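You operate a simulated robot arm through the tools that you are given. There is no shell and no other tool. Be economical: measure what you need, move in short steps, check, and stop when the job is done.

Carry out the task below with a simulated robot arm. There is one attempt and no reset: what you move stays moved.

JOB
Fetch the steel meter with green top and set it on the deck in front of the hopper. Take the peg with blue head and leave it on the top of the side table with relief check. Close the drawer marked notes. Fetch the orange strainer with blue band and set it on the pale blue block. Take the large clear cup with green band and put it on the top of the wooden bench. Put the teal hose stub with blue band in the grey crate with teal band. Fetch the cup marked one with orange handle and set it on the top of the side table with relief check. Close the drawer marked cards. Push the door marked store shut. Take the pink padlock and put it on top of the blue sign marked closed. Switch the lever marked clear water on. Press the button marked up three times. Take the blue tag with purple band and leave it on the purple tile with dark grey band. Pull the drawer marked plugs open. Do these in any order. Set down upright: steel meter with green top, orange strainer with blue band, large clear cup with green band, teal hose stub with blue band, cup marked one with orange handle. The lever marked clear water goes to its stop.

The check looks at the end state, three seconds after you hand in, the way a careful person would. Anything else that was tipped, shoved, dropped, spilled or broken makes it a failure.

ROBOT AND FRAMES
A 6-joint arm with a two-finger gripper on a trunk, on a base that drives. Base frame: it is fixed to the floor where the robot stands at the start and does not move with it; the origin is under the middle of the robot, x ahead of it, y to its left, z up; the surface under the hand at the start is at about z = 800. Units: mm, degrees, N and s.
It reaches about 1298 mm from its shoulder. Its first joint turns from -149.0 to 149.0 degrees. Places, roughly: blue sign marked closed [-2750, -1750, 500]; blue tag with purple band [-1500, -500, 1000]; button marked up [-1700, -500, 1300]; cup marked one with orange handle [500, -1500, 1000]; deck in front of the hopper [-2900, -1600, 500]; door marked store [-4000, -3900, 400]; drawer marked cards [300, -1500, 400]; drawer marked notes [200, -100, 700]; drawer marked plugs [300, 600, 700]; grey crate with teal band (34x20x11 cm) [-1300, 2300, 800]; large clear cup with green band [250, 4500, 750]; lever marked clear water [-2700, 0, 1000]; orange strainer with blue band (5x5x8 cm) [200, 4200, 800]; pale blue block (9x8x3 cm) [300, 2900, 800]; peg with blue head (3x3x6 cm) [300, 200, 800]; pink padlock (5x3x8 cm) [-3400, -1500, 500]; purple tile with dark grey band (8x8x1 cm) [-3300, -1900, 400]; steel meter with green top (5x4x5 cm) [700, 0, 800]; teal hose stub with blue band (4x4x6 cm) [600, 4000, 800]; top of the side table with relief check [400, -500, 800]; top of the wooden bench [400, 1800, 800]. Payload 1.57 kg.
The TCP is the grasp point between the finger pads, 21 mm short of the fingertips. In the tool frame z runs along the fingers and y along their closing line. The gripper opens to 70 mm. The gripper's body begins 50 mm behind the TCP.
Orientation is that of the tool frame in the base frame, as [roll, pitch, yaw] about the fixed x, y, z axes, in that order (R = Rz(yaw) Ry(pitch) Rx(roll)). With the fingers straight down and closing along the base's y, the tool's x points along the base's -x, its y along +y and its z along -z.

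CONTROLS
- The arm moves only by the tool play_rows. Its arguments are lists of equal length, an entry for each row: "delta_rot": the turn, a rotation vector about the tool's x, y, z in units of 90 degrees (1.0 is 90 degrees), a list of three; "offset": the shift along the tool's x, y, z in units of 150 mm (1.0 is 150 mm), a list of three; "fingers": the finger opening in mm, from 0 to 70. In form: {"delta_rot": [[ax, ay, az], ...], "offset": [[tx, ty, tz], ...], "fingers": [fingers, ...]}. A call has 1 to 8 rows; each row is the pose to reach, as a shift and turn from the pose commanded when the call began, along the tool's axes at that moment. A call with a number of a shift or a turn outside -1 to 1 is refused whole. Each row takes 0.2 s and may step no farther than 50 mm and 8.6 degrees from the row before; otherwise, or with a gripper value out of range, the whole call is refused. A pose out of reach is approached as far as the arm can. The call stops where the force on the tool passes 40 N (or 10 N more than at its start, if that is more) or the arm is blocked; 0.2 s more then pass. Each finger halts on what it meets, pressing with about 30 N; the grip force reading is that of the motor and also rises with nothing between the fingers. The clock runs only during rows and for 0.2 s after the last one: add rows that repeat a pose to give the fingers time. It gives the time, the measured TCP pose, the force on the tool (base axes), the opening and the grip force at its end, in the units of the frame above (readings bear some noise), with the torque about the TCP (base axes, N m) and any sound that the robot's microphone picked up.
- Cameras (640 x 400 px; columns grow to the right, rows downward): "scene" is now at [12.5, 148.8, 1741.4]; the picture's right is [-0.22, -0.98, -0.00], its down [-0.91, 0.20, -0.36] and it looks along [0.35, -0.08, -0.93] (base axes); focal length 214 px, centre (320, 200). "wrist" rides on the gripper at [79, 4, -81] in the tool frame; the picture's right is [-0.05, 1.00, 0.00], its down [-0.67, -0.04, -0.74] and it looks along [-0.74, -0.04, 0.67] (tool axes); focal length 256 px, centre (320, 200). There is no depth. A picture from a camera that has moved, and an enlarged one, comes with that camera's place and axes in the base frame and with its lens. The place of the scene camera against the robot may be out by one fixed shift of up to 18 mm in any direction.
- grab_frame(camera): a new picture of that camera. The clock stands still meanwhile.
- raise_lower(by): slides the trunk up (or, below 0, down) by that many mm; the arm and the scene camera ride with it, the base frame stays. It gives what a move gives, with no picture.
- base_move(legs): drives the robot by 1 to 6 legs, each [ahead, turn to the left] in mm and degrees, along the robot's own axes; the way and the turn of a leg run together, so that a leg with both is an arc; at most 1500 mm and 180 degrees a leg. The arm and the cameras ride along, it lands a little off, and it stops where it bumps. It gives what a move gives.
- head_to(pan, tilt): turns the head with the scene camera to pan (to the left, within 155 degrees either way) and tilt (down, from -29 to 69), counted from straight ahead of the robot. It gives what a move gives.
- enlarge(camera, box): a new picture of the part [left, top, right, bottom] of that camera's present view, enlarged. The clock stands still meanwhile.
- job_done(): hands the job in; it is judged then, once.

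Work in short steps. Places have to be worked out from the pictures, the camera data and where the tool is seen: move nearer, look again, correct. Check each grasp and each placing, and mend what went wrong. You have 546 turns and 344 pictures in all, those below and enlarged ones among them. Open the gripper and draw the arm clear of the work before you hand the job in, unless the task says otherwise; then end with one line.

The tools are called after "Emit:" by a JSON object that holds its "op" and its "data". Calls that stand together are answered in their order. play_rows: Moves the arm, as the interface text tells. Its arguments: {"type":"object","properties":{"delta_rot":{"type":"array","items":{"type":"array","items":{"type":"number"}}},"offset":{"type":"array","items":{"type":"array","items":{"type":"number"}}},"fingers":{"type":"array","items":{"type":"number"}}},"required":["delta_rot","offset","fingers"]} The other tools are called the same way: raise_lower (by) slides the trunk up or down; base_move (legs) drives the base; head_to (pan, tilt) turns the head that bears the scene camera; grab_frame (camera) takes a picture; enlarge (camera, box) takes an enlarged picture of a part of a camera's view; job_done () hands the job in.

At the start:

```text
time_s: 0.0
position: [220.2, -703.9, 1091.5]
orientation: [179.9, 0.0, -179.6]
ft_force: [-0.1, 0.0, 0.0]
torque: [0.0, -0.02, 0.0]
grip_width: 70.2
gripper_force: 0.0
trunk travel left (down, up): [-772.0, 198.0]
robot x, y, heading: [0.7, -14.7, 0.0]
head pan, tilt: [-12.7, 68.8]
```

scene: 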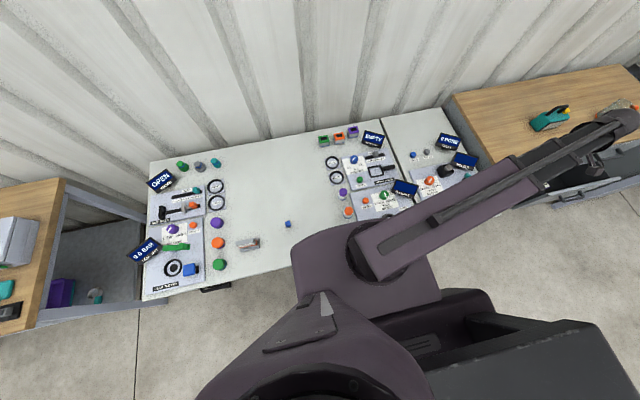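
wrist: 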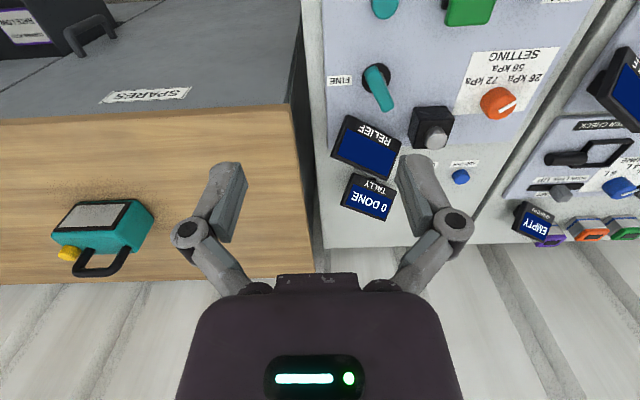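

I begin by looking at the working area ahead with an enlarged scene picture of the table.

Emit:
{"op": "enlarge", "data": {"camera": "scene", "box": [130, 110, 330, 300]}}

Emit:
{"op": "enlarge", "data": {"camera": "scene", "box": [310, 90, 640, 280]}}

```text
2.11 times, centred on (230, 205) of scene
camera zoom: at [12.5, 148.8, 1741.4], right [-0.22, -0.98, 0.0], down [-0.91, 0.2, -0.36], along [0.35, -0.08, -0.93], focal length 452 px, centre (510, 190)
```

zoom: 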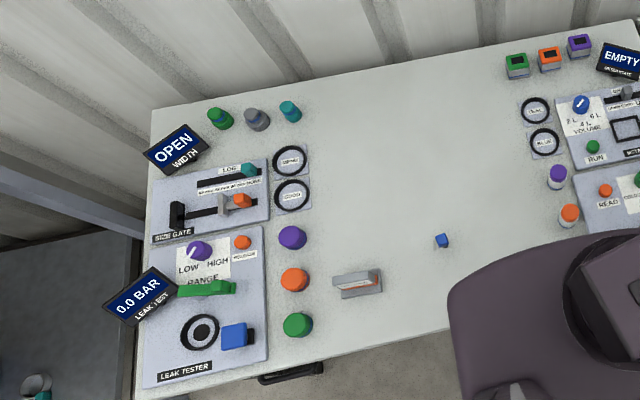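

```text
1.94 times, centred on (475, 185) of scene
camera zoom: at [12.5, 148.8, 1741.4], right [-0.22, -0.98, 0.0], down [-0.91, 0.2, -0.36], along [0.35, -0.08, -0.93], focal length 416 px, centre (19, 229)
```

zoom: 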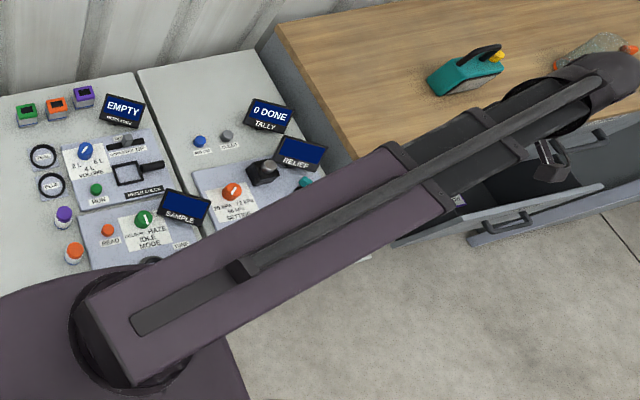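

I look around with the head to learn the layout: right side first, then left.

Emit:
{"op": "head_to", "data": {"pan": -70, "tilt": 35}}

Emit:
{"op": "grab_frame", "data": {"camera": "scene"}}

Emit:
{"op": "head_to", "data": {"pan": 60, "tilt": 30}}

Emit:
{"op": "grab_frame", "data": {"camera": "scene"}}

Emit:
{"op": "head_to", "data": {"pan": 150, "tilt": 25}}

Emit:
{"op": "grab_frame", "data": {"camera": "scene"}}

Emit:
{"op": "head_to", "data": {"pan": -150, "tilt": 25}}

Emit:
{"op": "grab_frame", "data": {"camera": "scene"}}

```text
time_s: 1.3
position: [219.4, -703.5, 1090.6]
orientation: [-180.0, -0.1, -179.8]
ft_force: [0.0, 0.4, -0.4]
torque: [-0.02, -0.02, -0.03]
grip_width: 70.1
gripper_force: 0.1
trunk travel left (down, up): [-772.0, 198.0]
robot x, y, heading: [0.1, -13.8, 0.1]
head pan, tilt: [-70.0, 35.0]
```

```text
339 pictures are left
camera scene: at [-11.9, 78.4, 1785.0], right [-0.94, -0.34, 0.0], down [-0.2, 0.54, -0.82], along [0.28, -0.77, -0.57], focal length 214 px, centre (320, 200)
```

scene: 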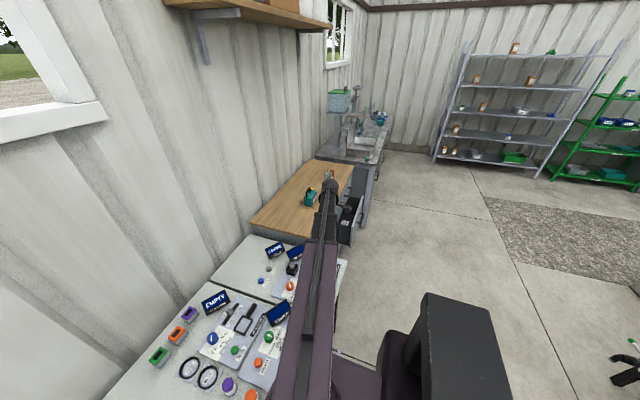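

```text
time_s: 3.4
position: [220.7, -703.6, 1091.2]
orientation: [179.9, 0.0, -179.7]
ft_force: [-0.4, 0.4, -0.3]
torque: [0.01, 0.02, 0.02]
grip_width: 70.0
gripper_force: 0.0
trunk travel left (down, up): [-772.0, 198.0]
robot x, y, heading: [-2.0, -15.1, -0.1]
head pan, tilt: [60.0, 30.0]
```

```text
338 pictures are left
camera scene: at [3.3, 239.4, 1792.9], right [0.87, -0.5, 0.0], down [-0.25, -0.43, -0.87], along [0.43, 0.75, -0.5], focal length 214 px, centre (320, 200)
```

scene: 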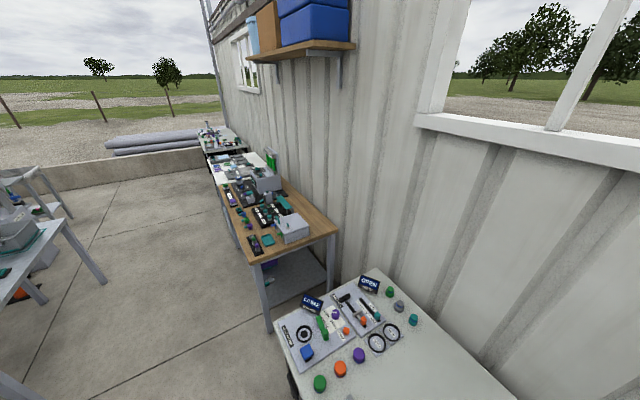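

```text
time_s: 5.0
position: [220.4, -703.2, 1091.3]
orientation: [179.9, 0.0, -179.7]
ft_force: [-0.2, 0.1, 0.0]
torque: [0.0, 0.01, 0.0]
grip_width: 69.9
gripper_force: 0.1
trunk travel left (down, up): [-772.0, 198.0]
robot x, y, heading: [-1.7, -14.1, -0.1]
head pan, tilt: [150.0, 25.0]
```

```text
337 pictures are left
camera scene: at [-121.8, 207.3, 1800.8], right [0.5, 0.87, 0.0], down [0.37, -0.21, -0.91], along [-0.78, 0.45, -0.42], focal length 214 px, centre (320, 200)
```

scene: 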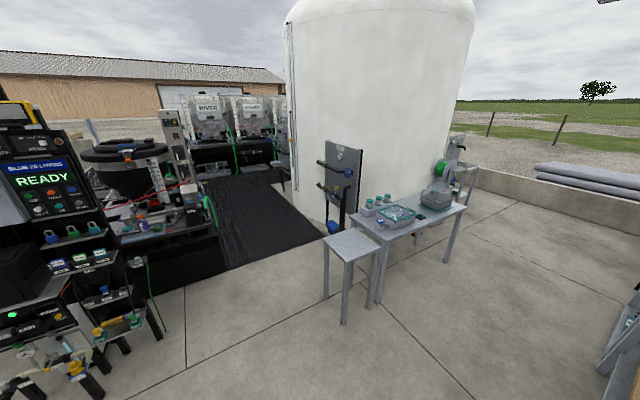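

```text
time_s: 9.1
position: [220.4, -704.1, 1090.3]
orientation: [179.9, 0.0, -179.7]
ft_force: [-0.8, 0.5, -0.1]
torque: [0.02, 0.02, 0.0]
grip_width: 70.2
gripper_force: 0.2
trunk travel left (down, up): [-772.0, 198.0]
robot x, y, heading: [1.3, -11.9, -0.0]
head pan, tilt: [-150.0, 25.0]
```

```text
336 pictures are left
camera scene: at [-121.8, 115.1, 1800.8], right [-0.5, 0.87, 0.0], down [0.37, 0.21, -0.91], along [-0.78, -0.45, -0.42], focal length 214 px, centre (320, 200)
```

scene: 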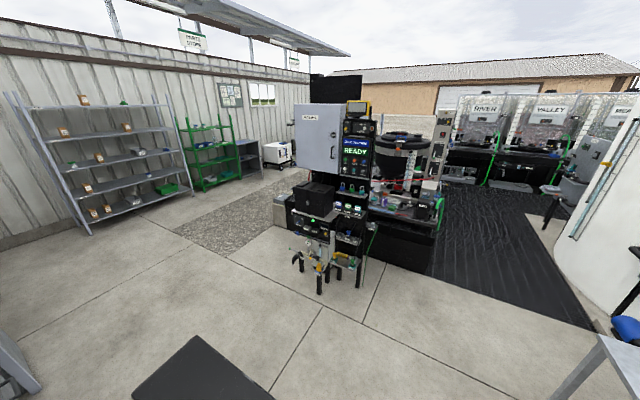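

The layout is clear. I'll back up a bit for room, then bring the arm in front toward the peg (est. [272, 233]).

Emit:
{"op": "base_move", "data": {"legs": [[-250, 0]]}}

Emit:
{"op": "play_rows", "data": {"delta_rot": [[0, 0, 0], [0, 0, 0], [0, 0, 0], [0, 0, 0], [0, 0, 0]], "offset": [[-0.2, 0.2, 0], [-0.4, 0.4, 0], [-0.6, 0.6, 0], [-0.8, 0.8, 0], [-1, 1, 0]], "fingers": [70, 70, 70, 70, 70]}}

Emit:
{"op": "play_rows", "data": {"delta_rot": [[0, 0, 0], [0, 0, 0], [0, 0, 0], [0, 0, 0], [0, 0, 0]], "offset": [[-0.2, 0.2, 0], [-0.4, 0.4, 0], [-0.6, 0.6, 0], [-0.8, 0.8, 0], [-1, 1, 0]], "fingers": [70, 70, 70, 70, 70]}}

Emit:
{"op": "grab_frame", "data": {"camera": "wrist"}}

```text
time_s: 11.2
position: [-35.5, -704.1, 1090.9]
orientation: [180.0, 0.0, -179.7]
ft_force: [0.1, 0.6, 0.3]
torque: [0.0, -0.02, 0.01]
grip_width: 69.7
gripper_force: 0.0
trunk travel left (down, up): [-772.0, 198.0]
robot x, y, heading: [-253.0, -11.8, -0.1]
head pan, tilt: [-150.0, 25.0]
```

```text
time_s: 12.4
position: [116.0, -553.0, 1091.3]
orientation: [179.9, -0.1, -179.8]
ft_force: [0.9, 0.6, -1.3]
torque: [-0.01, 0.02, 0.0]
grip_width: 69.9
gripper_force: 0.0
trunk travel left (down, up): [-772.0, 198.0]
robot x, y, heading: [-253.6, -16.4, 0.1]
head pan, tilt: [-150.0, 25.0]
```

```text
time_s: 13.6
position: [265.0, -402.0, 1091.8]
orientation: [-180.0, -0.1, -179.7]
ft_force: [0.1, 0.0, 0.9]
torque: [0.0, 0.0, -0.03]
grip_width: 70.0
gripper_force: 0.0
trunk travel left (down, up): [-772.0, 198.0]
robot x, y, heading: [-252.3, -14.6, 0.3]
head pan, tilt: [-150.0, 25.0]
```

```text
335 pictures are left
camera wrist: at [185.6, -397.9, 1171.8], right [0.05, 1.0, 0.0], down [0.67, -0.03, 0.74], along [0.74, -0.04, -0.67], focal length 256 px, centre (320, 200)
```

wrist: 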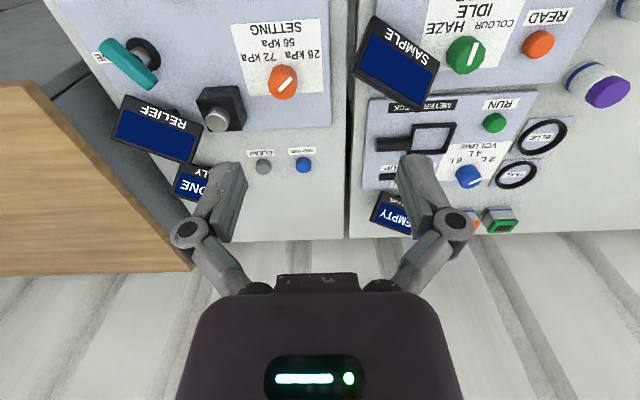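

Side table's free area is x 540–750, y −370…−540. Moving the arm on toward the peg.

Emit:
{"op": "play_rows", "data": {"delta_rot": [[0, 0, 0], [0, 0, 0], [0, 0, 0], [0, 0, 0]], "offset": [[0, 0.25, 0], [0, 0.5, 0], [0, 0.75, 0], [0, 1, 0]], "fingers": [70, 70, 70, 70]}}

Emit:
{"op": "play_rows", "data": {"delta_rot": [[0, 0, 0], [0, 0, 0], [0, 0, 0], [0, 0, 0]], "offset": [[0, 0.25, 0], [0, 0.5, 0], [0, 0.75, 0], [0, 1, 0]], "fingers": [70, 70, 70, 70]}}

Emit:
{"op": "play_rows", "data": {"delta_rot": [[0, 0, 0], [0, 0, 0], [0, 0, 0], [0, 0, 0]], "offset": [[0, 0.25, 0], [0, 0.5, 0], [0, 0.75, 0], [0, 1, 0]], "fingers": [70, 70, 70, 70]}}

Emit:
{"op": "play_rows", "data": {"delta_rot": [[0, 0, 0], [0, 0, 0], [0, 0, 0], [0, 0, 0], [0, 0, 0]], "offset": [[0.2, 0.2, 0], [0.4, 0.4, 0], [0.6, 0.6, 0], [0.8, 0.8, 0], [1, 1, 0]], "fingers": [70, 70, 70, 70, 70]}}

Emit:
{"op": "grab_frame", "data": {"camera": "wrist"}}

```text
time_s: 14.6
position: [262.7, -250.7, 1091.5]
orientation: [-180.0, 0.0, -179.8]
ft_force: [0.3, 0.1, -0.2]
torque: [-0.03, 0.01, -0.01]
grip_width: 69.8
gripper_force: 0.0
trunk travel left (down, up): [-772.0, 198.0]
robot x, y, heading: [-252.2, -16.6, 0.1]
head pan, tilt: [-150.0, 25.0]
```

```text
time_s: 15.6
position: [275.2, -104.0, 1091.2]
orientation: [-180.0, 0.0, -179.8]
ft_force: [0.1, -0.6, -0.2]
torque: [-0.02, 0.01, -0.02]
grip_width: 70.0
gripper_force: 0.0
out of reach, approached as far as the arm can: row 3, 4
trunk travel left (down, up): [-772.0, 198.0]
robot x, y, heading: [-250.3, -10.1, 0.1]
head pan, tilt: [-150.0, 25.0]
```

```text
time_s: 16.6
position: [279.5, 45.2, 1091.6]
orientation: [-179.9, 0.0, -179.8]
ft_force: [0.3, 0.2, -1.1]
torque: [0.0, -0.02, 0.01]
grip_width: 70.2
gripper_force: 0.0
out of reach, approached as far as the arm can: row 1, 2, 3, 4
trunk travel left (down, up): [-772.0, 198.0]
robot x, y, heading: [-253.0, -13.1, -0.0]
head pan, tilt: [-150.0, 25.0]
```

```text
time_s: 17.8
position: [212.6, 239.0, 1090.7]
orientation: [-179.9, -0.1, -179.8]
ft_force: [0.1, -0.3, 0.6]
torque: [-0.02, -0.01, -0.02]
grip_width: 69.9
gripper_force: 0.1
out of reach, approached as far as the arm can: row 1, 2, 3, 4, 5
trunk travel left (down, up): [-772.0, 198.0]
robot x, y, heading: [-255.6, -15.5, -0.3]
head pan, tilt: [-150.0, 25.0]
```

```text
334 pictures are left
camera wrist: at [133.7, 242.3, 1172.1], right [0.05, 1.0, 0.0], down [0.67, -0.03, 0.74], along [0.74, -0.04, -0.67], focal length 256 px, centre (320, 200)
```

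wrist: 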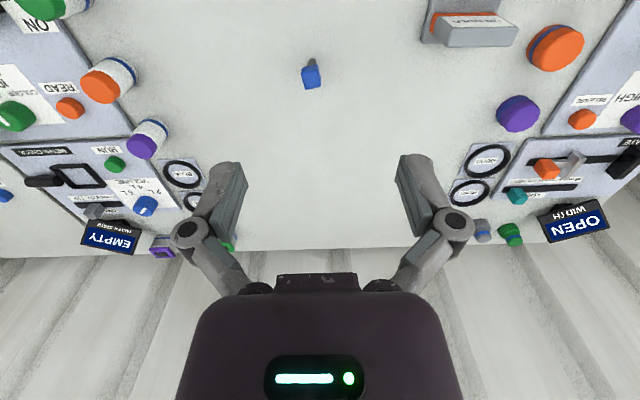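

Peg is at about (260, 224). I zoom to see its shape.

Emit:
{"op": "enlarge", "data": {"camera": "wrist", "box": [270, 40, 350, 100]}}

```text
6.67 times, centred on (310, 70) of wrist
camera zoom: at [133.7, 242.3, 1172.1], right [0.05, 1.0, 0.0], down [0.67, -0.03, 0.74], along [0.74, -0.04, -0.67], focal length 1707 px, centre (387, 1067)
```

zoom: 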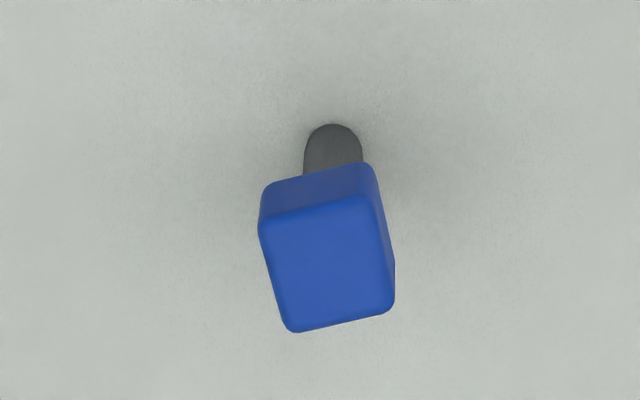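

Peg head ~20 mm wide, turned ~12°. I make a first move toward over it and check how the commanded pose follows.

Emit:
{"op": "play_rows", "data": {"delta_rot": [[0, 0, -0.06], [0, 0, -0.13]], "offset": [[-0.15, -0.05, 0.1], [-0.34, -0.1, 0.3]], "fingers": [70, 50]}}

```text
time_s: 18.4
position: [262.2, 222.9, 1091.3]
orientation: [-180.0, 0.1, -168.0]
ft_force: [-0.3, 0.1, -0.3]
torque: [-0.02, 0.0, -0.02]
grip_width: 50.0
gripper_force: 0.1
out of reach, approached as far as the arm can: row 1, 2
trunk travel left (down, up): [-772.0, 198.0]
robot x, y, heading: [-254.5, -17.3, -0.0]
head pan, tilt: [-150.0, 25.0]
```

Lateral position is right, but descending at this radius is limited; I use the trunk to lower the hand instead.

Emit:
{"op": "raise_lower", "data": {"by": -170}}

Emit:
{"op": "grab_frame", "data": {"camera": "wrist"}}

```text
time_s: 20.4
position: [262.0, 223.8, 920.6]
orientation: [180.0, 0.0, -168.0]
ft_force: [0.2, -1.0, -0.7]
torque: [0.02, 0.0, 0.02]
grip_width: 50.2
gripper_force: 0.0
trunk travel left (down, up): [-602.0, 368.0]
robot x, y, heading: [-254.1, -15.9, -0.1]
head pan, tilt: [-150.0, 25.0]
```

```text
332 pictures are left
camera wrist: at [183.9, 210.6, 1001.9], right [-0.15, 0.99, 0.0], down [0.66, 0.1, 0.74], along [0.74, 0.12, -0.67], focal length 256 px, centre (320, 200)
```

wrist: 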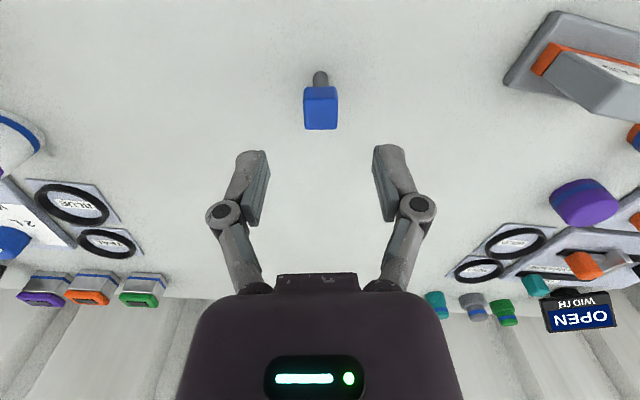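

Peg top seen at (267, 224); shift 4 mm ahead, lower and grip.

Emit:
{"op": "play_rows", "data": {"delta_rot": [[0, 0, 0]], "offset": [[-0.026, -0.006, 0]], "fingers": [50]}}

Emit:
{"op": "raise_lower", "data": {"by": -73}}

Emit:
{"op": "play_rows", "data": {"delta_rot": [[0, 0, 0], [0, 0, 0], [0, 0, 0]], "offset": [[0, 0, 0], [0, 0, 0], [0, 0, 0]], "fingers": [0, 0, 0]}}

Emit:
{"op": "grab_frame", "data": {"camera": "wrist"}}

```text
time_s: 20.8
position: [266.6, 222.0, 921.3]
orientation: [179.9, 0.1, -167.9]
ft_force: [0.7, 0.3, 0.7]
torque: [0.0, 0.05, -0.01]
grip_width: 50.3
gripper_force: 0.0
trunk travel left (down, up): [-602.0, 368.0]
robot x, y, heading: [-253.9, -15.7, -0.2]
head pan, tilt: [-150.0, 25.0]
```

```text
time_s: 21.9
position: [266.3, 221.6, 848.1]
orientation: [-180.0, 0.0, -168.0]
ft_force: [0.3, 0.5, 0.0]
torque: [0.01, 0.02, 0.02]
grip_width: 49.9
gripper_force: 0.0
trunk travel left (down, up): [-529.0, 441.0]
robot x, y, heading: [-255.8, -12.9, 0.1]
head pan, tilt: [-150.0, 25.0]
```

```text
time_s: 22.7
position: [266.6, 222.2, 848.7]
orientation: [-179.9, 0.1, -168.1]
ft_force: [0.1, 1.3, 5.0]
torque: [0.07, 0.01, -0.01]
grip_width: 20.1
gripper_force: 29.5
trunk travel left (down, up): [-529.0, 441.0]
robot x, y, heading: [-254.5, -15.6, -0.2]
head pan, tilt: [-150.0, 25.0]
```

```text
331 pictures are left
camera wrist: at [187.9, 210.0, 929.0], right [-0.15, 0.99, 0.0], down [0.66, 0.1, 0.75], along [0.74, 0.12, -0.67], focal length 256 px, centre (320, 200)
```

wrist: 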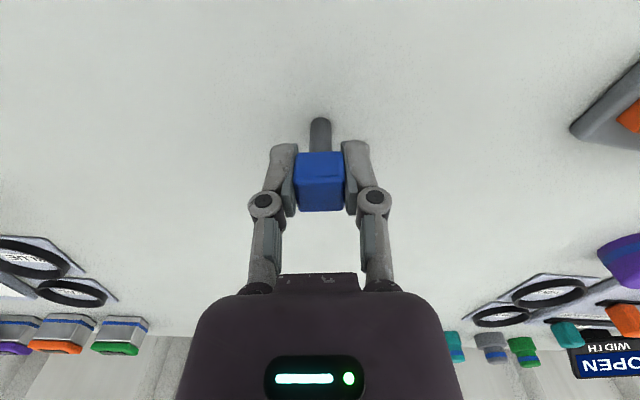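

Peg gripped (20 mm). Raise and carry toward the side table's free rear-left area (700, −400).

Emit:
{"op": "raise_lower", "data": {"by": 240}}

Emit:
{"op": "play_rows", "data": {"delta_rot": [[0, 0, 0], [0, 0, 0], [0, 0, 0], [0, 0, 0]], "offset": [[-0.1, -0.233, 0], [-0.2, -0.466, 0], [-0.3, -0.7, 0], [-0.393, -0.931, 0]], "fingers": [0, 0, 0, 0]}}

Emit:
{"op": "play_rows", "data": {"delta_rot": [[0, 0, 0], [0, 0, 0], [0, 0, 0], [0, 0, 0]], "offset": [[-0.1, -0.233, 0], [-0.2, -0.466, 0], [-0.3, -0.7, 0], [-0.393, -0.931, 0]], "fingers": [0, 0, 0, 0]}}

Emit:
{"op": "play_rows", "data": {"delta_rot": [[0, 0, 0], [0, 0, 0], [0, 0, 0], [0, 0, 0]], "offset": [[-0.1, -0.233, 0], [-0.2, -0.466, 0], [-0.3, -0.7, 0], [-0.393, -0.931, 0]], "fingers": [0, 0, 0, 0]}}

Emit:
{"op": "play_rows", "data": {"delta_rot": [[0, 0, 0], [0, 0, 0], [0, 0, 0], [0, 0, 0]], "offset": [[-0.1, -0.233, 0], [-0.2, -0.466, 0], [-0.3, -0.7, 0], [-0.393, -0.931, 0]], "fingers": [0, 0, 0, 0]}}

Emit:
{"op": "grab_frame", "data": {"camera": "wrist"}}

```text
time_s: 25.2
position: [267.3, 222.6, 1088.9]
orientation: [179.9, 0.1, -168.0]
ft_force: [-0.3, 0.1, 0.5]
torque: [0.05, -0.01, 0.01]
grip_width: 20.0
gripper_force: 30.0
trunk travel left (down, up): [-769.0, 201.0]
robot x, y, heading: [-251.9, -13.3, 0.1]
head pan, tilt: [-150.0, 25.0]
```

```text
time_s: 26.2
position: [354.2, 95.4, 1087.9]
orientation: [-179.9, 0.0, -168.0]
ft_force: [-0.1, 0.4, 0.3]
torque: [0.02, 0.04, -0.02]
grip_width: 20.3
gripper_force: 30.4
trunk travel left (down, up): [-769.0, 201.0]
robot x, y, heading: [-254.2, -16.2, -0.0]
head pan, tilt: [-150.0, 25.0]
```

```text
time_s: 27.2
position: [441.7, -25.5, 1088.1]
orientation: [-179.9, 0.0, -168.0]
ft_force: [-0.3, 0.0, -0.2]
torque: [0.0, -0.01, -0.02]
grip_width: 20.0
gripper_force: 29.6
trunk travel left (down, up): [-769.0, 201.0]
robot x, y, heading: [-253.9, -13.5, 0.1]
head pan, tilt: [-150.0, 25.0]
```

```text
time_s: 28.2
position: [528.5, -150.2, 1087.8]
orientation: [180.0, 0.0, -167.9]
ft_force: [0.3, -1.5, 0.3]
torque: [-0.02, -0.01, 0.03]
grip_width: 19.9
gripper_force: 30.0
trunk travel left (down, up): [-769.0, 201.0]
robot x, y, heading: [-255.6, -15.3, -0.1]
head pan, tilt: [-150.0, 25.0]
```

```text
time_s: 29.2
position: [613.5, -273.1, 1086.7]
orientation: [179.9, 0.0, -168.1]
ft_force: [0.1, -0.5, -0.2]
torque: [0.0, -0.01, 0.03]
grip_width: 20.1
gripper_force: 30.0
trunk travel left (down, up): [-769.0, 201.0]
robot x, y, heading: [-253.2, -14.6, 0.1]
head pan, tilt: [-150.0, 25.0]
```

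```text
330 pictures are left
camera wrist: at [534.7, -286.7, 1168.5], right [-0.16, 0.99, 0.0], down [0.66, 0.1, 0.74], along [0.74, 0.12, -0.67], focal length 256 px, centre (320, 200)
```

wrist: 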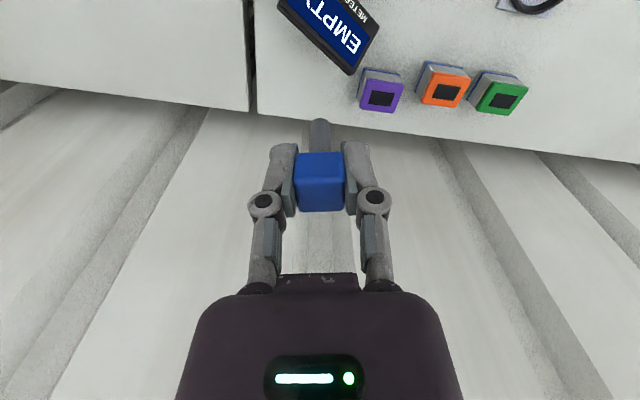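

Corner of side table at (754, −365). Move to (680, −410) and lower with the trunk.

Emit:
{"op": "play_rows", "data": {"delta_rot": [[0, 0, 0], [0, 0, 0], [0, 0, 0], [0, 0, 0]], "offset": [[-0.06, -0.25, 0], [-0.12, -0.5, 0], [-0.18, -0.75, 0], [-0.247, -0.985, 0]], "fingers": [0, 0, 0, 0]}}

Emit:
{"op": "raise_lower", "data": {"by": -200}}

Emit:
{"op": "grab_frame", "data": {"camera": "wrist"}}

```text
time_s: 30.2
position: [678.4, -412.7, 1087.4]
orientation: [180.0, 0.1, -168.1]
ft_force: [0.2, 0.4, -0.6]
torque: [-0.01, -0.03, 0.0]
grip_width: 20.0
gripper_force: 29.9
trunk travel left (down, up): [-769.0, 201.0]
robot x, y, heading: [-254.3, -12.2, 0.1]
head pan, tilt: [-150.0, 25.0]
```

```text
time_s: 32.3
position: [676.9, -411.9, 889.0]
orientation: [180.0, 0.0, -168.0]
ft_force: [0.1, 0.1, -0.3]
torque: [-0.02, 0.02, 0.01]
grip_width: 19.8
gripper_force: 29.7
trunk travel left (down, up): [-569.0, 401.0]
robot x, y, heading: [-254.6, -11.5, -0.2]
head pan, tilt: [-150.0, 25.0]
```

```text
329 pictures are left
camera wrist: at [599.1, -424.3, 968.9], right [-0.15, 0.99, 0.0], down [0.66, 0.1, 0.74], along [0.74, 0.12, -0.67], focal length 256 px, centre (320, 200)
```

wrist: 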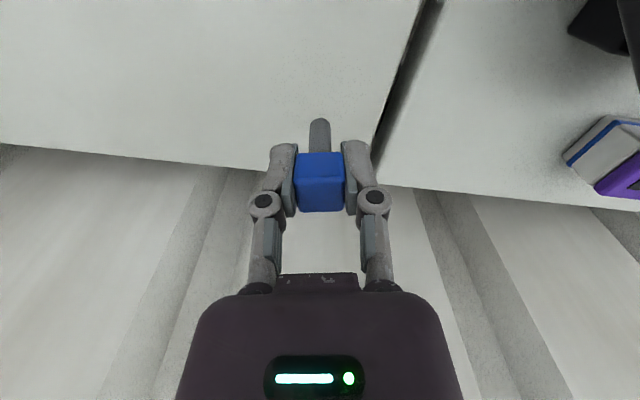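

Looks clear. Lower to 850, then check force and release.

Emit:
{"op": "raise_lower", "data": {"by": -38}}

Emit:
{"op": "play_rows", "data": {"delta_rot": [[0, 0, 0], [0, 0, 0]], "offset": [[0, 0, 0.01], [0, 0, 0.015]], "fingers": [0, 0]}}

```text
time_s: 33.2
position: [678.3, -411.8, 850.2]
orientation: [-179.9, 0.0, -168.0]
ft_force: [1.3, 0.0, -0.9]
torque: [0.0, 0.01, -0.01]
grip_width: 20.0
gripper_force: 30.2
trunk travel left (down, up): [-531.0, 439.0]
robot x, y, heading: [-255.4, -13.7, -0.2]
head pan, tilt: [-150.0, 25.0]
```

```text
time_s: 33.8
position: [677.9, -412.4, 849.8]
orientation: [-180.0, 0.1, -168.0]
ft_force: [-0.6, 0.4, -0.3]
torque: [0.02, 0.0, 0.01]
grip_width: 20.0
gripper_force: 30.1
trunk travel left (down, up): [-531.0, 439.0]
robot x, y, heading: [-253.0, -16.8, 0.1]
head pan, tilt: [-150.0, 25.0]
```

No contact yet; a few mm more.

Emit:
{"op": "play_rows", "data": {"delta_rot": [[0, 0, 0], [0, 0, 0], [0, 0, 0]], "offset": [[0, 0, 0.008], [0, 0, 0.016], [0, 0, 0.02]], "fingers": [0, 0, 0]}}

```text
time_s: 34.6
position: [678.0, -411.7, 850.5]
orientation: [-180.0, -0.1, -168.1]
ft_force: [0.4, -0.3, -0.9]
torque: [0.0, -0.02, -0.05]
grip_width: 20.1
gripper_force: 29.5
out of reach, approached as far as the arm can: row 1, 2, 3
trunk travel left (down, up): [-531.0, 439.0]
robot x, y, heading: [-256.4, -13.0, 0.1]
head pan, tilt: [-150.0, 25.0]
```

Arm is at its reach limit downward, so use the trunk for the last millimetres.

Emit:
{"op": "raise_lower", "data": {"by": -2}}

Emit:
{"op": "play_rows", "data": {"delta_rot": [[0, 0, 0], [0, 0, 0], [0, 0, 0]], "offset": [[0, 0, 0], [0, 0, 0], [0, 0, 0]], "fingers": [40, 40, 40]}}

Emit:
{"op": "grab_frame", "data": {"camera": "wrist"}}

```text
time_s: 35.1
position: [677.6, -412.4, 849.8]
orientation: [180.0, 0.0, -168.0]
ft_force: [0.4, -0.3, 2.9]
torque: [0.04, -0.03, 0.03]
grip_width: 19.9
gripper_force: 30.5
trunk travel left (down, up): [-529.0, 441.0]
robot x, y, heading: [-252.3, -16.8, 0.0]
head pan, tilt: [-150.0, 25.0]
```

```text
time_s: 35.9
position: [678.0, -411.3, 847.5]
orientation: [-180.0, 0.0, -168.1]
ft_force: [0.5, -0.6, -0.4]
torque: [0.01, -0.03, 0.0]
grip_width: 39.8
gripper_force: 0.1
trunk travel left (down, up): [-529.0, 441.0]
robot x, y, heading: [-253.8, -12.0, 0.1]
head pan, tilt: [-150.0, 25.0]
```

```text
328 pictures are left
camera wrist: at [599.2, -424.2, 928.8], right [-0.15, 0.99, 0.0], down [0.66, 0.1, 0.74], along [0.74, 0.12, -0.67], focal length 256 px, centre (320, 200)
```

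wrist: 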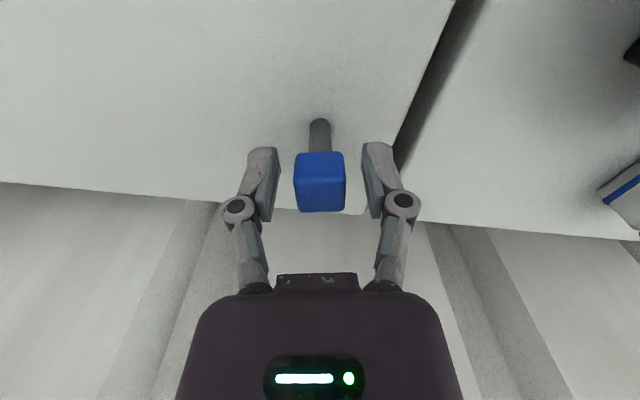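

Peg stands. Raise away and look at the drawers with the head.

Emit:
{"op": "raise_lower", "data": {"by": 240}}

Emit:
{"op": "head_to", "data": {"pan": 15, "tilt": 55}}

Emit:
{"op": "grab_frame", "data": {"camera": "scene"}}

```text
time_s: 38.4
position: [677.4, -411.6, 1087.5]
orientation: [180.0, 0.0, -168.0]
ft_force: [-0.1, 0.3, -0.1]
torque: [0.02, 0.0, -0.01]
grip_width: 40.2
gripper_force: 0.0
trunk travel left (down, up): [-769.0, 201.0]
robot x, y, heading: [-257.2, -16.9, 0.1]
head pan, tilt: [-150.0, 25.0]
```

```text
time_s: 40.9
position: [677.4, -412.1, 1088.4]
orientation: [180.0, 0.0, -168.0]
ft_force: [-0.5, -0.1, -0.2]
torque: [-0.02, 0.02, -0.01]
grip_width: 40.1
gripper_force: 0.1
trunk travel left (down, up): [-769.0, 201.0]
robot x, y, heading: [-257.3, -15.5, 0.1]
head pan, tilt: [15.0, 55.0]
```

```text
327 pictures are left
camera scene: at [-226.1, 179.9, 1753.8], right [0.26, -0.97, 0.0], down [-0.79, -0.21, -0.57], along [0.55, 0.15, -0.82], focal length 214 px, centre (320, 200)
```

scene: 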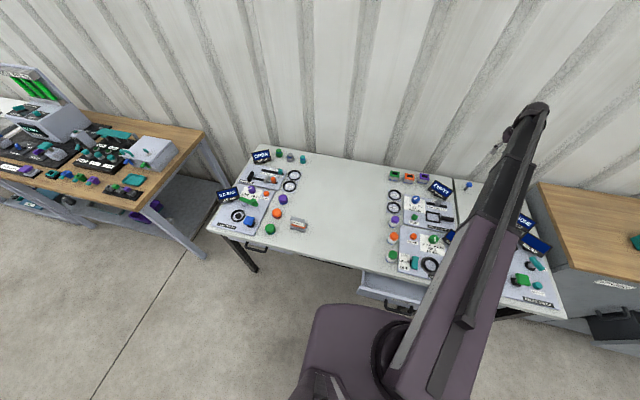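

The notes drawer (open) front is near x≈10, y≈−120, z≈700; plugs handle left. Back up 400 mm and turn the hand horizontal.

Emit:
{"op": "base_move", "data": {"legs": [[-420, 0]]}}

Emit:
{"op": "play_rows", "data": {"delta_rot": [[0, 0, 0.04], [0, 0, 0.08], [0, 0, 0.133], [0, 0, 0.133]], "offset": [[0, 0.25, 0], [0, 0.5, 0], [0, 0.75, 0], [0, 1, 0]], "fingers": [40, 20, 0, 0]}}

Emit:
{"op": "play_rows", "data": {"delta_rot": [[0, -0.095, 0], [0, -0.19, 0], [0, -0.285, 0], [0, -0.38, 0], [0, -0.475, 0], [0, -0.57, 0], [0, -0.665, 0], [0, -0.75, 0]], "offset": [[0.1, 0.1, 0], [0.2, 0.2, 0], [0.3, 0.3, 0], [0.4, 0.4, 0], [0.5, 0.5, 0], [0.6, 0.6, 0], [0.7, 0.7, 0], [0.8, 0.8, 0]], "fingers": [0, 0, 0, 0, 0, 0, 0, 0]}}

Emit:
{"op": "play_rows", "data": {"delta_rot": [[0, -0.09, 0], [0, -0.18, 0], [0, -0.25, 0]], "offset": [[0, 0, 0], [0, 0, 0], [0, 0, 0]], "fingers": [0, 0, 0]}}

Emit:
{"op": "grab_frame", "data": {"camera": "scene"}}

```text
time_s: 44.0
position: [250.5, -414.9, 1088.7]
orientation: [-180.0, -0.1, -168.2]
ft_force: [0.0, -0.1, 0.3]
torque: [0.01, 0.0, 0.01]
grip_width: 40.1
gripper_force: 0.0
trunk travel left (down, up): [-769.0, 201.0]
robot x, y, heading: [-680.7, -12.2, -0.2]
head pan, tilt: [15.0, 55.0]
```

```text
time_s: 45.0
position: [218.9, -267.2, 1088.4]
orientation: [179.9, 0.0, 179.7]
ft_force: [0.0, 0.5, 0.0]
torque: [-0.01, -0.01, 0.01]
grip_width: 0.3
gripper_force: 28.6
trunk travel left (down, up): [-769.0, 201.0]
robot x, y, heading: [-679.5, -18.0, -0.2]
head pan, tilt: [15.0, 55.0]
```

```text
time_s: 46.8
position: [100.4, -146.0, 1203.5]
orientation: [-179.7, 67.6, 179.9]
ft_force: [-0.8, 1.0, 0.3]
torque: [-0.02, 0.02, 0.02]
grip_width: 0.0
gripper_force: 28.4
out of reach, approached as far as the arm can: row 2, 3, 4, 5, 6, 7, 8
trunk travel left (down, up): [-769.0, 201.0]
robot x, y, heading: [-680.9, -15.2, -0.2]
head pan, tilt: [15.0, 55.0]
```

```text
time_s: 47.6
position: [101.4, -147.1, 1273.6]
orientation: [-160.6, 89.9, -160.8]
ft_force: [0.0, -0.2, 0.6]
torque: [0.01, 0.0, 0.0]
grip_width: 0.0
gripper_force: 28.3
out of reach, approached as far as the arm can: row 1, 2, 3
trunk travel left (down, up): [-769.0, 201.0]
robot x, y, heading: [-676.3, -12.9, -0.3]
head pan, tilt: [15.0, 55.0]
```

```text
326 pictures are left
camera scene: at [-651.8, 180.4, 1753.8], right [0.25, -0.97, 0.0], down [-0.79, -0.21, -0.57], along [0.55, 0.15, -0.82], focal length 214 px, centre (320, 200)
```

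scene: 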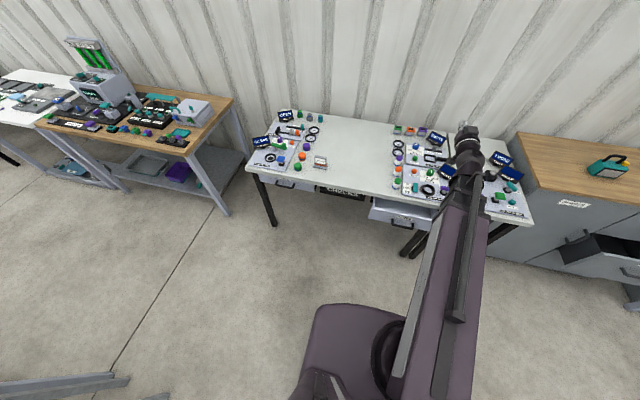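

The hand is horizontal. I zoom on the drawers.

Emit:
{"op": "enlarge", "data": {"camera": "scene", "box": [240, 140, 460, 260]}}

Emit:
{"op": "enlarge", "data": {"camera": "scene", "box": [480, 100, 640, 330]}}

```text
2.91 times, centred on (350, 200) of scene
camera zoom: at [-651.8, 180.4, 1753.8], right [0.25, -0.97, 0.0], down [-0.79, -0.21, -0.57], along [0.55, 0.15, -0.82], focal length 624 px, centre (233, 200)
```

zoom: 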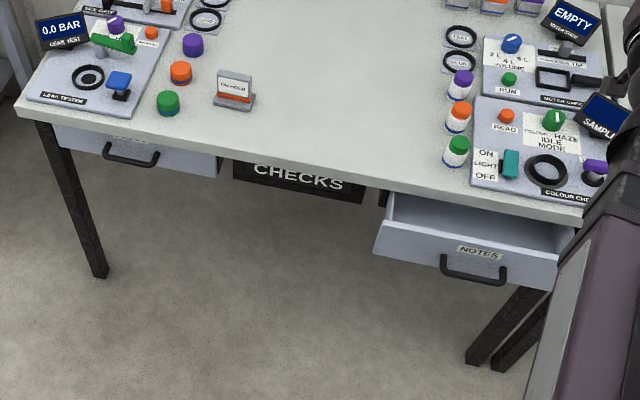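

```text
1.74 times, centred on (560, 215) of scene
camera zoom: at [-651.8, 180.4, 1753.8], right [0.25, -0.97, 0.0], down [-0.79, -0.21, -0.57], along [0.55, 0.15, -0.82], focal length 373 px, centre (-97, 174)
```

zoom: 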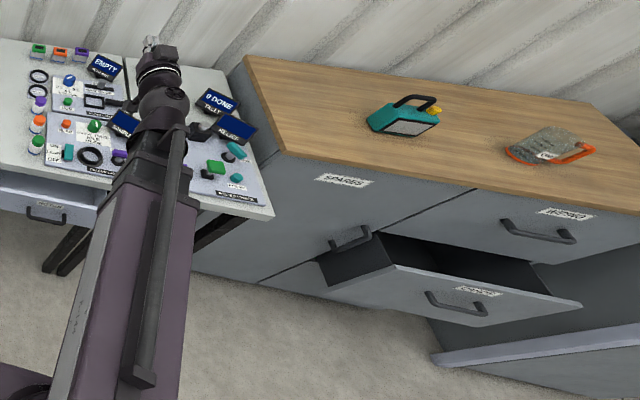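

Notes drawer front spans y −250…68 at x≈10, closed it should be near x≈100. Pull the hand back to x≈−100, y≈−90, then lower the trunk.

Emit:
{"op": "play_rows", "data": {"delta_rot": [[0, 0, 0], [0, 0, 0], [0, 0, 0], [0, 0, 0]], "offset": [[0, 0.1, -0.25], [0, 0.2, -0.5], [0, 0.3, -0.75], [0, 0.38, -1]], "fingers": [0, 0, 0, 0]}}

Emit:
{"op": "play_rows", "data": {"delta_rot": [[0, 0, 0]], "offset": [[0, 0, -0.3]], "fingers": [0]}}

Emit:
{"op": "raise_lower", "data": {"by": -450}}

Emit:
{"op": "head_to", "data": {"pan": 0, "tilt": 40}}

Emit:
{"op": "grab_frame", "data": {"camera": "scene"}}

Emit:
{"op": "grab_frame", "data": {"camera": "wrist"}}

```text
time_s: 48.6
position: [34.3, -108.7, 1274.9]
orientation: [74.0, 90.0, 73.8]
ft_force: [0.0, -0.4, -0.1]
torque: [0.0, 0.03, -0.02]
grip_width: 0.0
gripper_force: 29.0
out of reach, approached as far as the arm can: row 2, 3, 4
trunk travel left (down, up): [-769.0, 201.0]
robot x, y, heading: [-678.5, -12.0, -0.3]
head pan, tilt: [15.0, 55.0]
```

```text
time_s: 49.0
position: [34.3, -113.4, 1274.0]
orientation: [-131.4, 90.0, -131.8]
ft_force: [-0.3, 0.7, -0.2]
torque: [0.01, -0.02, -0.03]
grip_width: 0.3
gripper_force: 28.4
out of reach, approached as far as the arm can: row 1
trunk travel left (down, up): [-769.0, 201.0]
robot x, y, heading: [-677.2, -12.0, -0.4]
head pan, tilt: [15.0, 55.0]
```

```text
refused: -450 is not a number from -400 to 400
```

```text
time_s: 49.8
position: [33.8, -113.5, 1273.5]
orientation: [-129.9, 89.9, -129.9]
ft_force: [-1.1, 0.2, -0.4]
torque: [0.0, 0.0, 0.0]
grip_width: 0.0
gripper_force: 28.3
trunk travel left (down, up): [-769.0, 201.0]
robot x, y, heading: [-679.1, -15.1, -0.5]
head pan, tilt: [0.0, 40.0]
```

```text
323 pictures are left
camera scene: at [-636.4, 161.8, 1774.4], right [0.0, -1.0, 0.0], down [-0.64, 0.0, -0.77], along [0.77, 0.0, -0.64], focal length 214 px, centre (320, 200)
```

scene: 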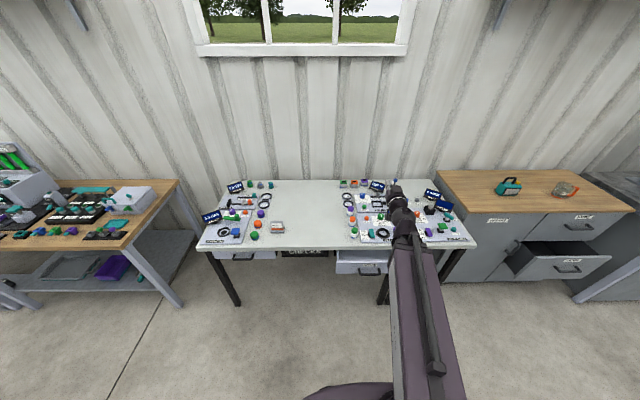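

```text
322 pictures are left
camera wrist: at [-47.5, -109.0, 1194.5], right [0.0, 1.0, 0.05], down [-0.74, -0.03, 0.67], along [0.67, -0.04, 0.74], focal length 256 px, centre (320, 200)
```

wrist: 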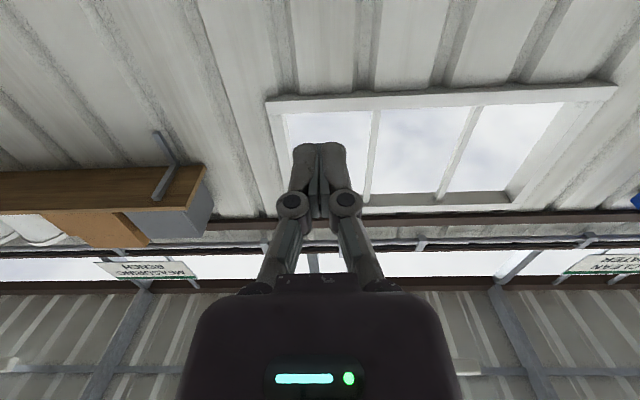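

The horizontal hand can't come nearer than ~710 mm; back the base 150 mm, then lower the trunk in steps.

Emit:
{"op": "base_move", "data": {"legs": [[-140, 0]]}}

Emit:
{"op": "raise_lower", "data": {"by": -400}}

Emit:
{"op": "raise_lower", "data": {"by": -140}}

Emit:
{"op": "grab_frame", "data": {"camera": "scene"}}

Emit:
{"op": "grab_frame", "data": {"camera": "wrist"}}

```text
time_s: 51.2
position: [-107.1, -113.3, 1275.2]
orientation: [172.6, 89.9, 172.3]
ft_force: [-0.5, 0.0, 0.1]
torque: [-0.02, 0.01, 0.02]
grip_width: 0.0
gripper_force: 29.3
trunk travel left (down, up): [-769.0, 201.0]
robot x, y, heading: [-819.3, -11.4, -0.4]
head pan, tilt: [0.0, 40.0]
```

```text
time_s: 55.1
position: [-106.9, -112.4, 874.5]
orientation: [40.5, 89.9, 40.4]
ft_force: [-0.5, 0.1, 0.4]
torque: [0.0, -0.01, 0.02]
grip_width: 0.1
gripper_force: 28.0
trunk travel left (down, up): [-369.0, 601.0]
robot x, y, heading: [-821.6, -11.1, -0.3]
head pan, tilt: [0.0, 40.0]
```

```text
time_s: 56.8
position: [-107.7, -112.8, 735.5]
orientation: [-135.9, 90.0, -136.1]
ft_force: [0.4, 0.0, 0.2]
torque: [0.02, 0.02, 0.01]
grip_width: 0.1
gripper_force: 28.4
trunk travel left (down, up): [-229.0, 741.0]
robot x, y, heading: [-819.3, -14.3, -0.2]
head pan, tilt: [0.0, 40.0]
```

```text
321 pictures are left
camera scene: at [-777.2, 162.3, 1234.6], right [0.0, -1.0, 0.0], down [-0.64, 0.0, -0.77], along [0.77, 0.0, -0.64], focal length 214 px, centre (320, 200)
```

scene: 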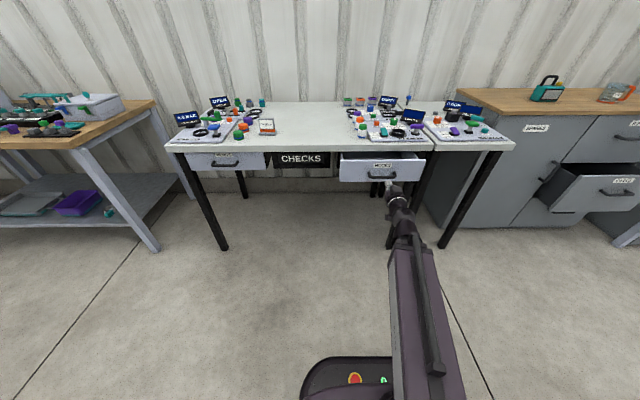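

```text
320 pictures are left
camera wrist: at [-188.4, -108.4, 654.5], right [0.0, 1.0, 0.05], down [-0.74, -0.03, 0.67], along [0.67, -0.04, 0.74], focal length 256 px, centre (320, 200)
```

wrist: 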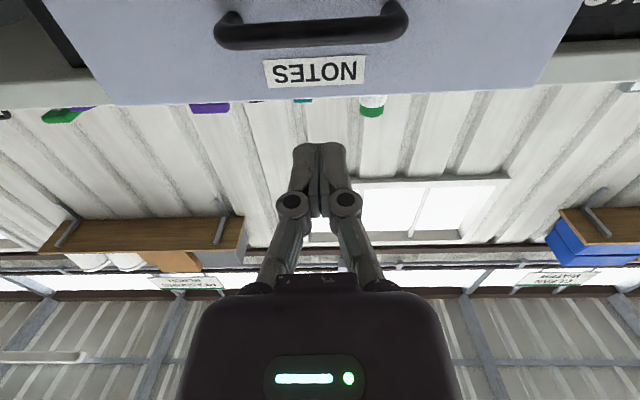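

Label at (10, −115, 731); pushing straight ahead at z≈735 on the front panel.

Emit:
{"op": "play_rows", "data": {"delta_rot": [[0, 0, 0], [0, 0, 0], [0, 0, 0], [0, 0, 0], [0, 0, 0], [0, 0, 0], [0, 0, 0]], "offset": [[0, 0, 0.2], [0, 0, 0.4], [0, 0, 0.55], [0, 0, 0.67], [0, 0, 0.78], [0, 0, 0.89], [0, 0, 1]], "fingers": [0, 0, 0, 0, 0, 0, 0]}}

Emit:
{"op": "play_rows", "data": {"delta_rot": [[0, 0, 0], [0, 0, 0], [0, 0, 0], [0, 0, 0], [0, 0, 0], [0, 0, 0], [0, 0, 0]], "offset": [[0, 0, 0.08], [0, 0, 0.16], [0, 0, 0.24], [0, 0, 0.32], [0, 0, 0.4], [0, 0, 0.48], [0, 0, 0.55]], "fingers": [0, 0, 0, 0, 0, 0, 0]}}

Emit:
{"op": "grab_frame", "data": {"camera": "wrist"}}

```text
time_s: 58.4
position: [44.0, -112.7, 734.2]
orientation: [3.3, 89.9, 3.1]
ft_force: [0.5, 0.4, 0.3]
torque: [0.02, -0.05, 0.01]
grip_width: 0.3
gripper_force: 28.8
trunk travel left (down, up): [-229.0, 741.0]
robot x, y, heading: [-820.7, -13.1, -0.2]
head pan, tilt: [0.0, 40.0]
```

```text
time_s: 59.8
position: [111.9, -113.7, 734.0]
orientation: [-99.8, 89.8, -100.1]
ft_force: [-3.8, -0.1, -2.5]
torque: [-0.05, 0.09, 0.05]
grip_width: 0.0
gripper_force: 28.6
trunk travel left (down, up): [-229.0, 741.0]
robot x, y, heading: [-818.4, -9.7, -0.4]
head pan, tilt: [0.0, 40.0]
stopped in row 7: the force on the tool passed its limit at 53 N (the readings are from after the stop); the commanded pose is now the measured one
```

```text
319 pictures are left
camera wrist: at [30.4, -109.0, 654.5], right [0.0, 1.0, 0.05], down [-0.74, -0.03, 0.67], along [0.67, -0.04, 0.74], focal length 256 px, centre (320, 200)
```

wrist: 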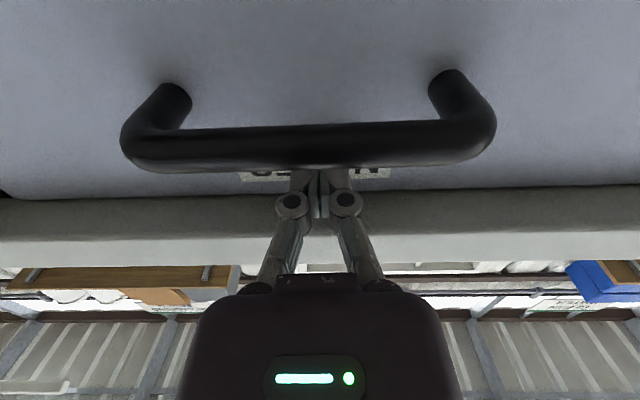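

Drawer notes is shut (53 N stop). Retract, then shift the robot 500 mm left for the plugs drawer (handle ≈ y 600, z 700).

Emit:
{"op": "play_rows", "data": {"delta_rot": [[0, 0, 0], [0, 0, 0], [0, 0, 0], [0, 0, 0]], "offset": [[0, 0, -0.25], [0, 0, -0.5], [0, 0, -0.75], [0, 0, -1]], "fingers": [0, 0, 0, 0]}}

Emit:
{"op": "base_move", "data": {"legs": [[-60, 0], [0, 90], [580, 0], [0, -90]]}}

Emit:
{"op": "play_rows", "data": {"delta_rot": [[0, 0, 0.09], [0, 0, 0.18], [0, 0, 0.27], [0, 0, 0.36], [0, 0, 0.45], [0, 0, 0.54], [0, 0, 0.63], [0, 0, 0.72]], "offset": [[0, 0, 0], [0, 0, 0], [0, 0, 0], [0, 0, 0], [0, 0, 0], [0, 0, 0], [0, 0, 0], [0, 0, 0]], "fingers": [10, 30, 40, 50, 50, 50, 50, 50]}}

Emit:
{"op": "play_rows", "data": {"delta_rot": [[0, 0, 0.09], [0, 0, 0.18], [0, 0, 0.28]], "offset": [[0, 0, 0], [0, 0, 0], [0, 0, 0]], "fingers": [50, 50, 50]}}

Emit:
{"op": "grab_frame", "data": {"camera": "wrist"}}

Emit:
{"op": "grab_frame", "data": {"camera": "scene"}}

```text
time_s: 60.8
position: [-37.1, -110.7, 734.6]
orientation: [-23.0, 89.8, -23.2]
ft_force: [0.5, 0.6, -0.5]
torque: [-0.02, -0.02, -0.04]
grip_width: 0.2
gripper_force: 28.5
trunk travel left (down, up): [-229.0, 741.0]
robot x, y, heading: [-821.5, -12.2, -0.2]
head pan, tilt: [0.0, 40.0]
```

```text
time_s: 76.7
position: [-79.4, 451.1, 735.2]
orientation: [-28.8, 89.9, -30.4]
ft_force: [-0.1, 0.6, -0.3]
torque: [0.04, -0.04, 0.01]
grip_width: 0.1
gripper_force: 28.3
trunk travel left (down, up): [-229.0, 741.0]
robot x, y, heading: [-866.0, 545.1, -1.0]
head pan, tilt: [0.0, 40.0]
```

```text
time_s: 78.5
position: [-80.3, 451.0, 733.9]
orientation: [89.8, 25.2, 88.4]
ft_force: [-1.1, -0.3, 1.0]
torque: [-0.02, 0.01, -0.01]
grip_width: 50.0
gripper_force: 0.1
trunk travel left (down, up): [-229.0, 741.0]
robot x, y, heading: [-864.0, 543.4, -1.1]
head pan, tilt: [0.0, 40.0]
```

```text
refused: row 3 steps farther than a row can; nothing moved
```

```text
318 pictures are left
camera wrist: at [-159.7, 526.1, 704.3], right [0.01, 0.38, 0.93], down [-0.76, -0.6, 0.25], along [0.65, -0.71, 0.28], focal length 256 px, centre (320, 200)
```

wrist: 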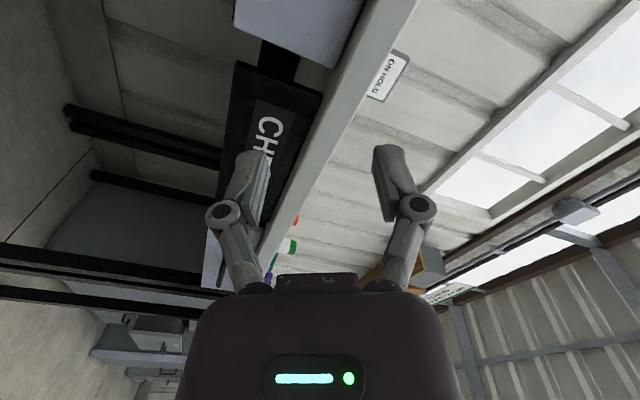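

```text
317 pictures are left
camera scene: at [-817.1, 719.1, 1234.5], right [-0.02, -1.0, 0.0], down [-0.64, 0.01, -0.77], along [0.77, -0.02, -0.64], focal length 214 px, centre (320, 200)
```

scene: 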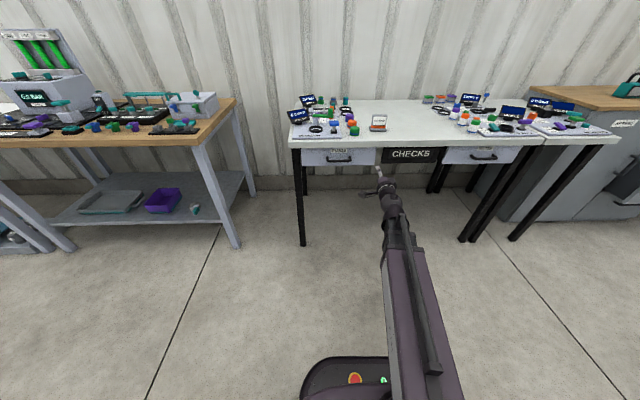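

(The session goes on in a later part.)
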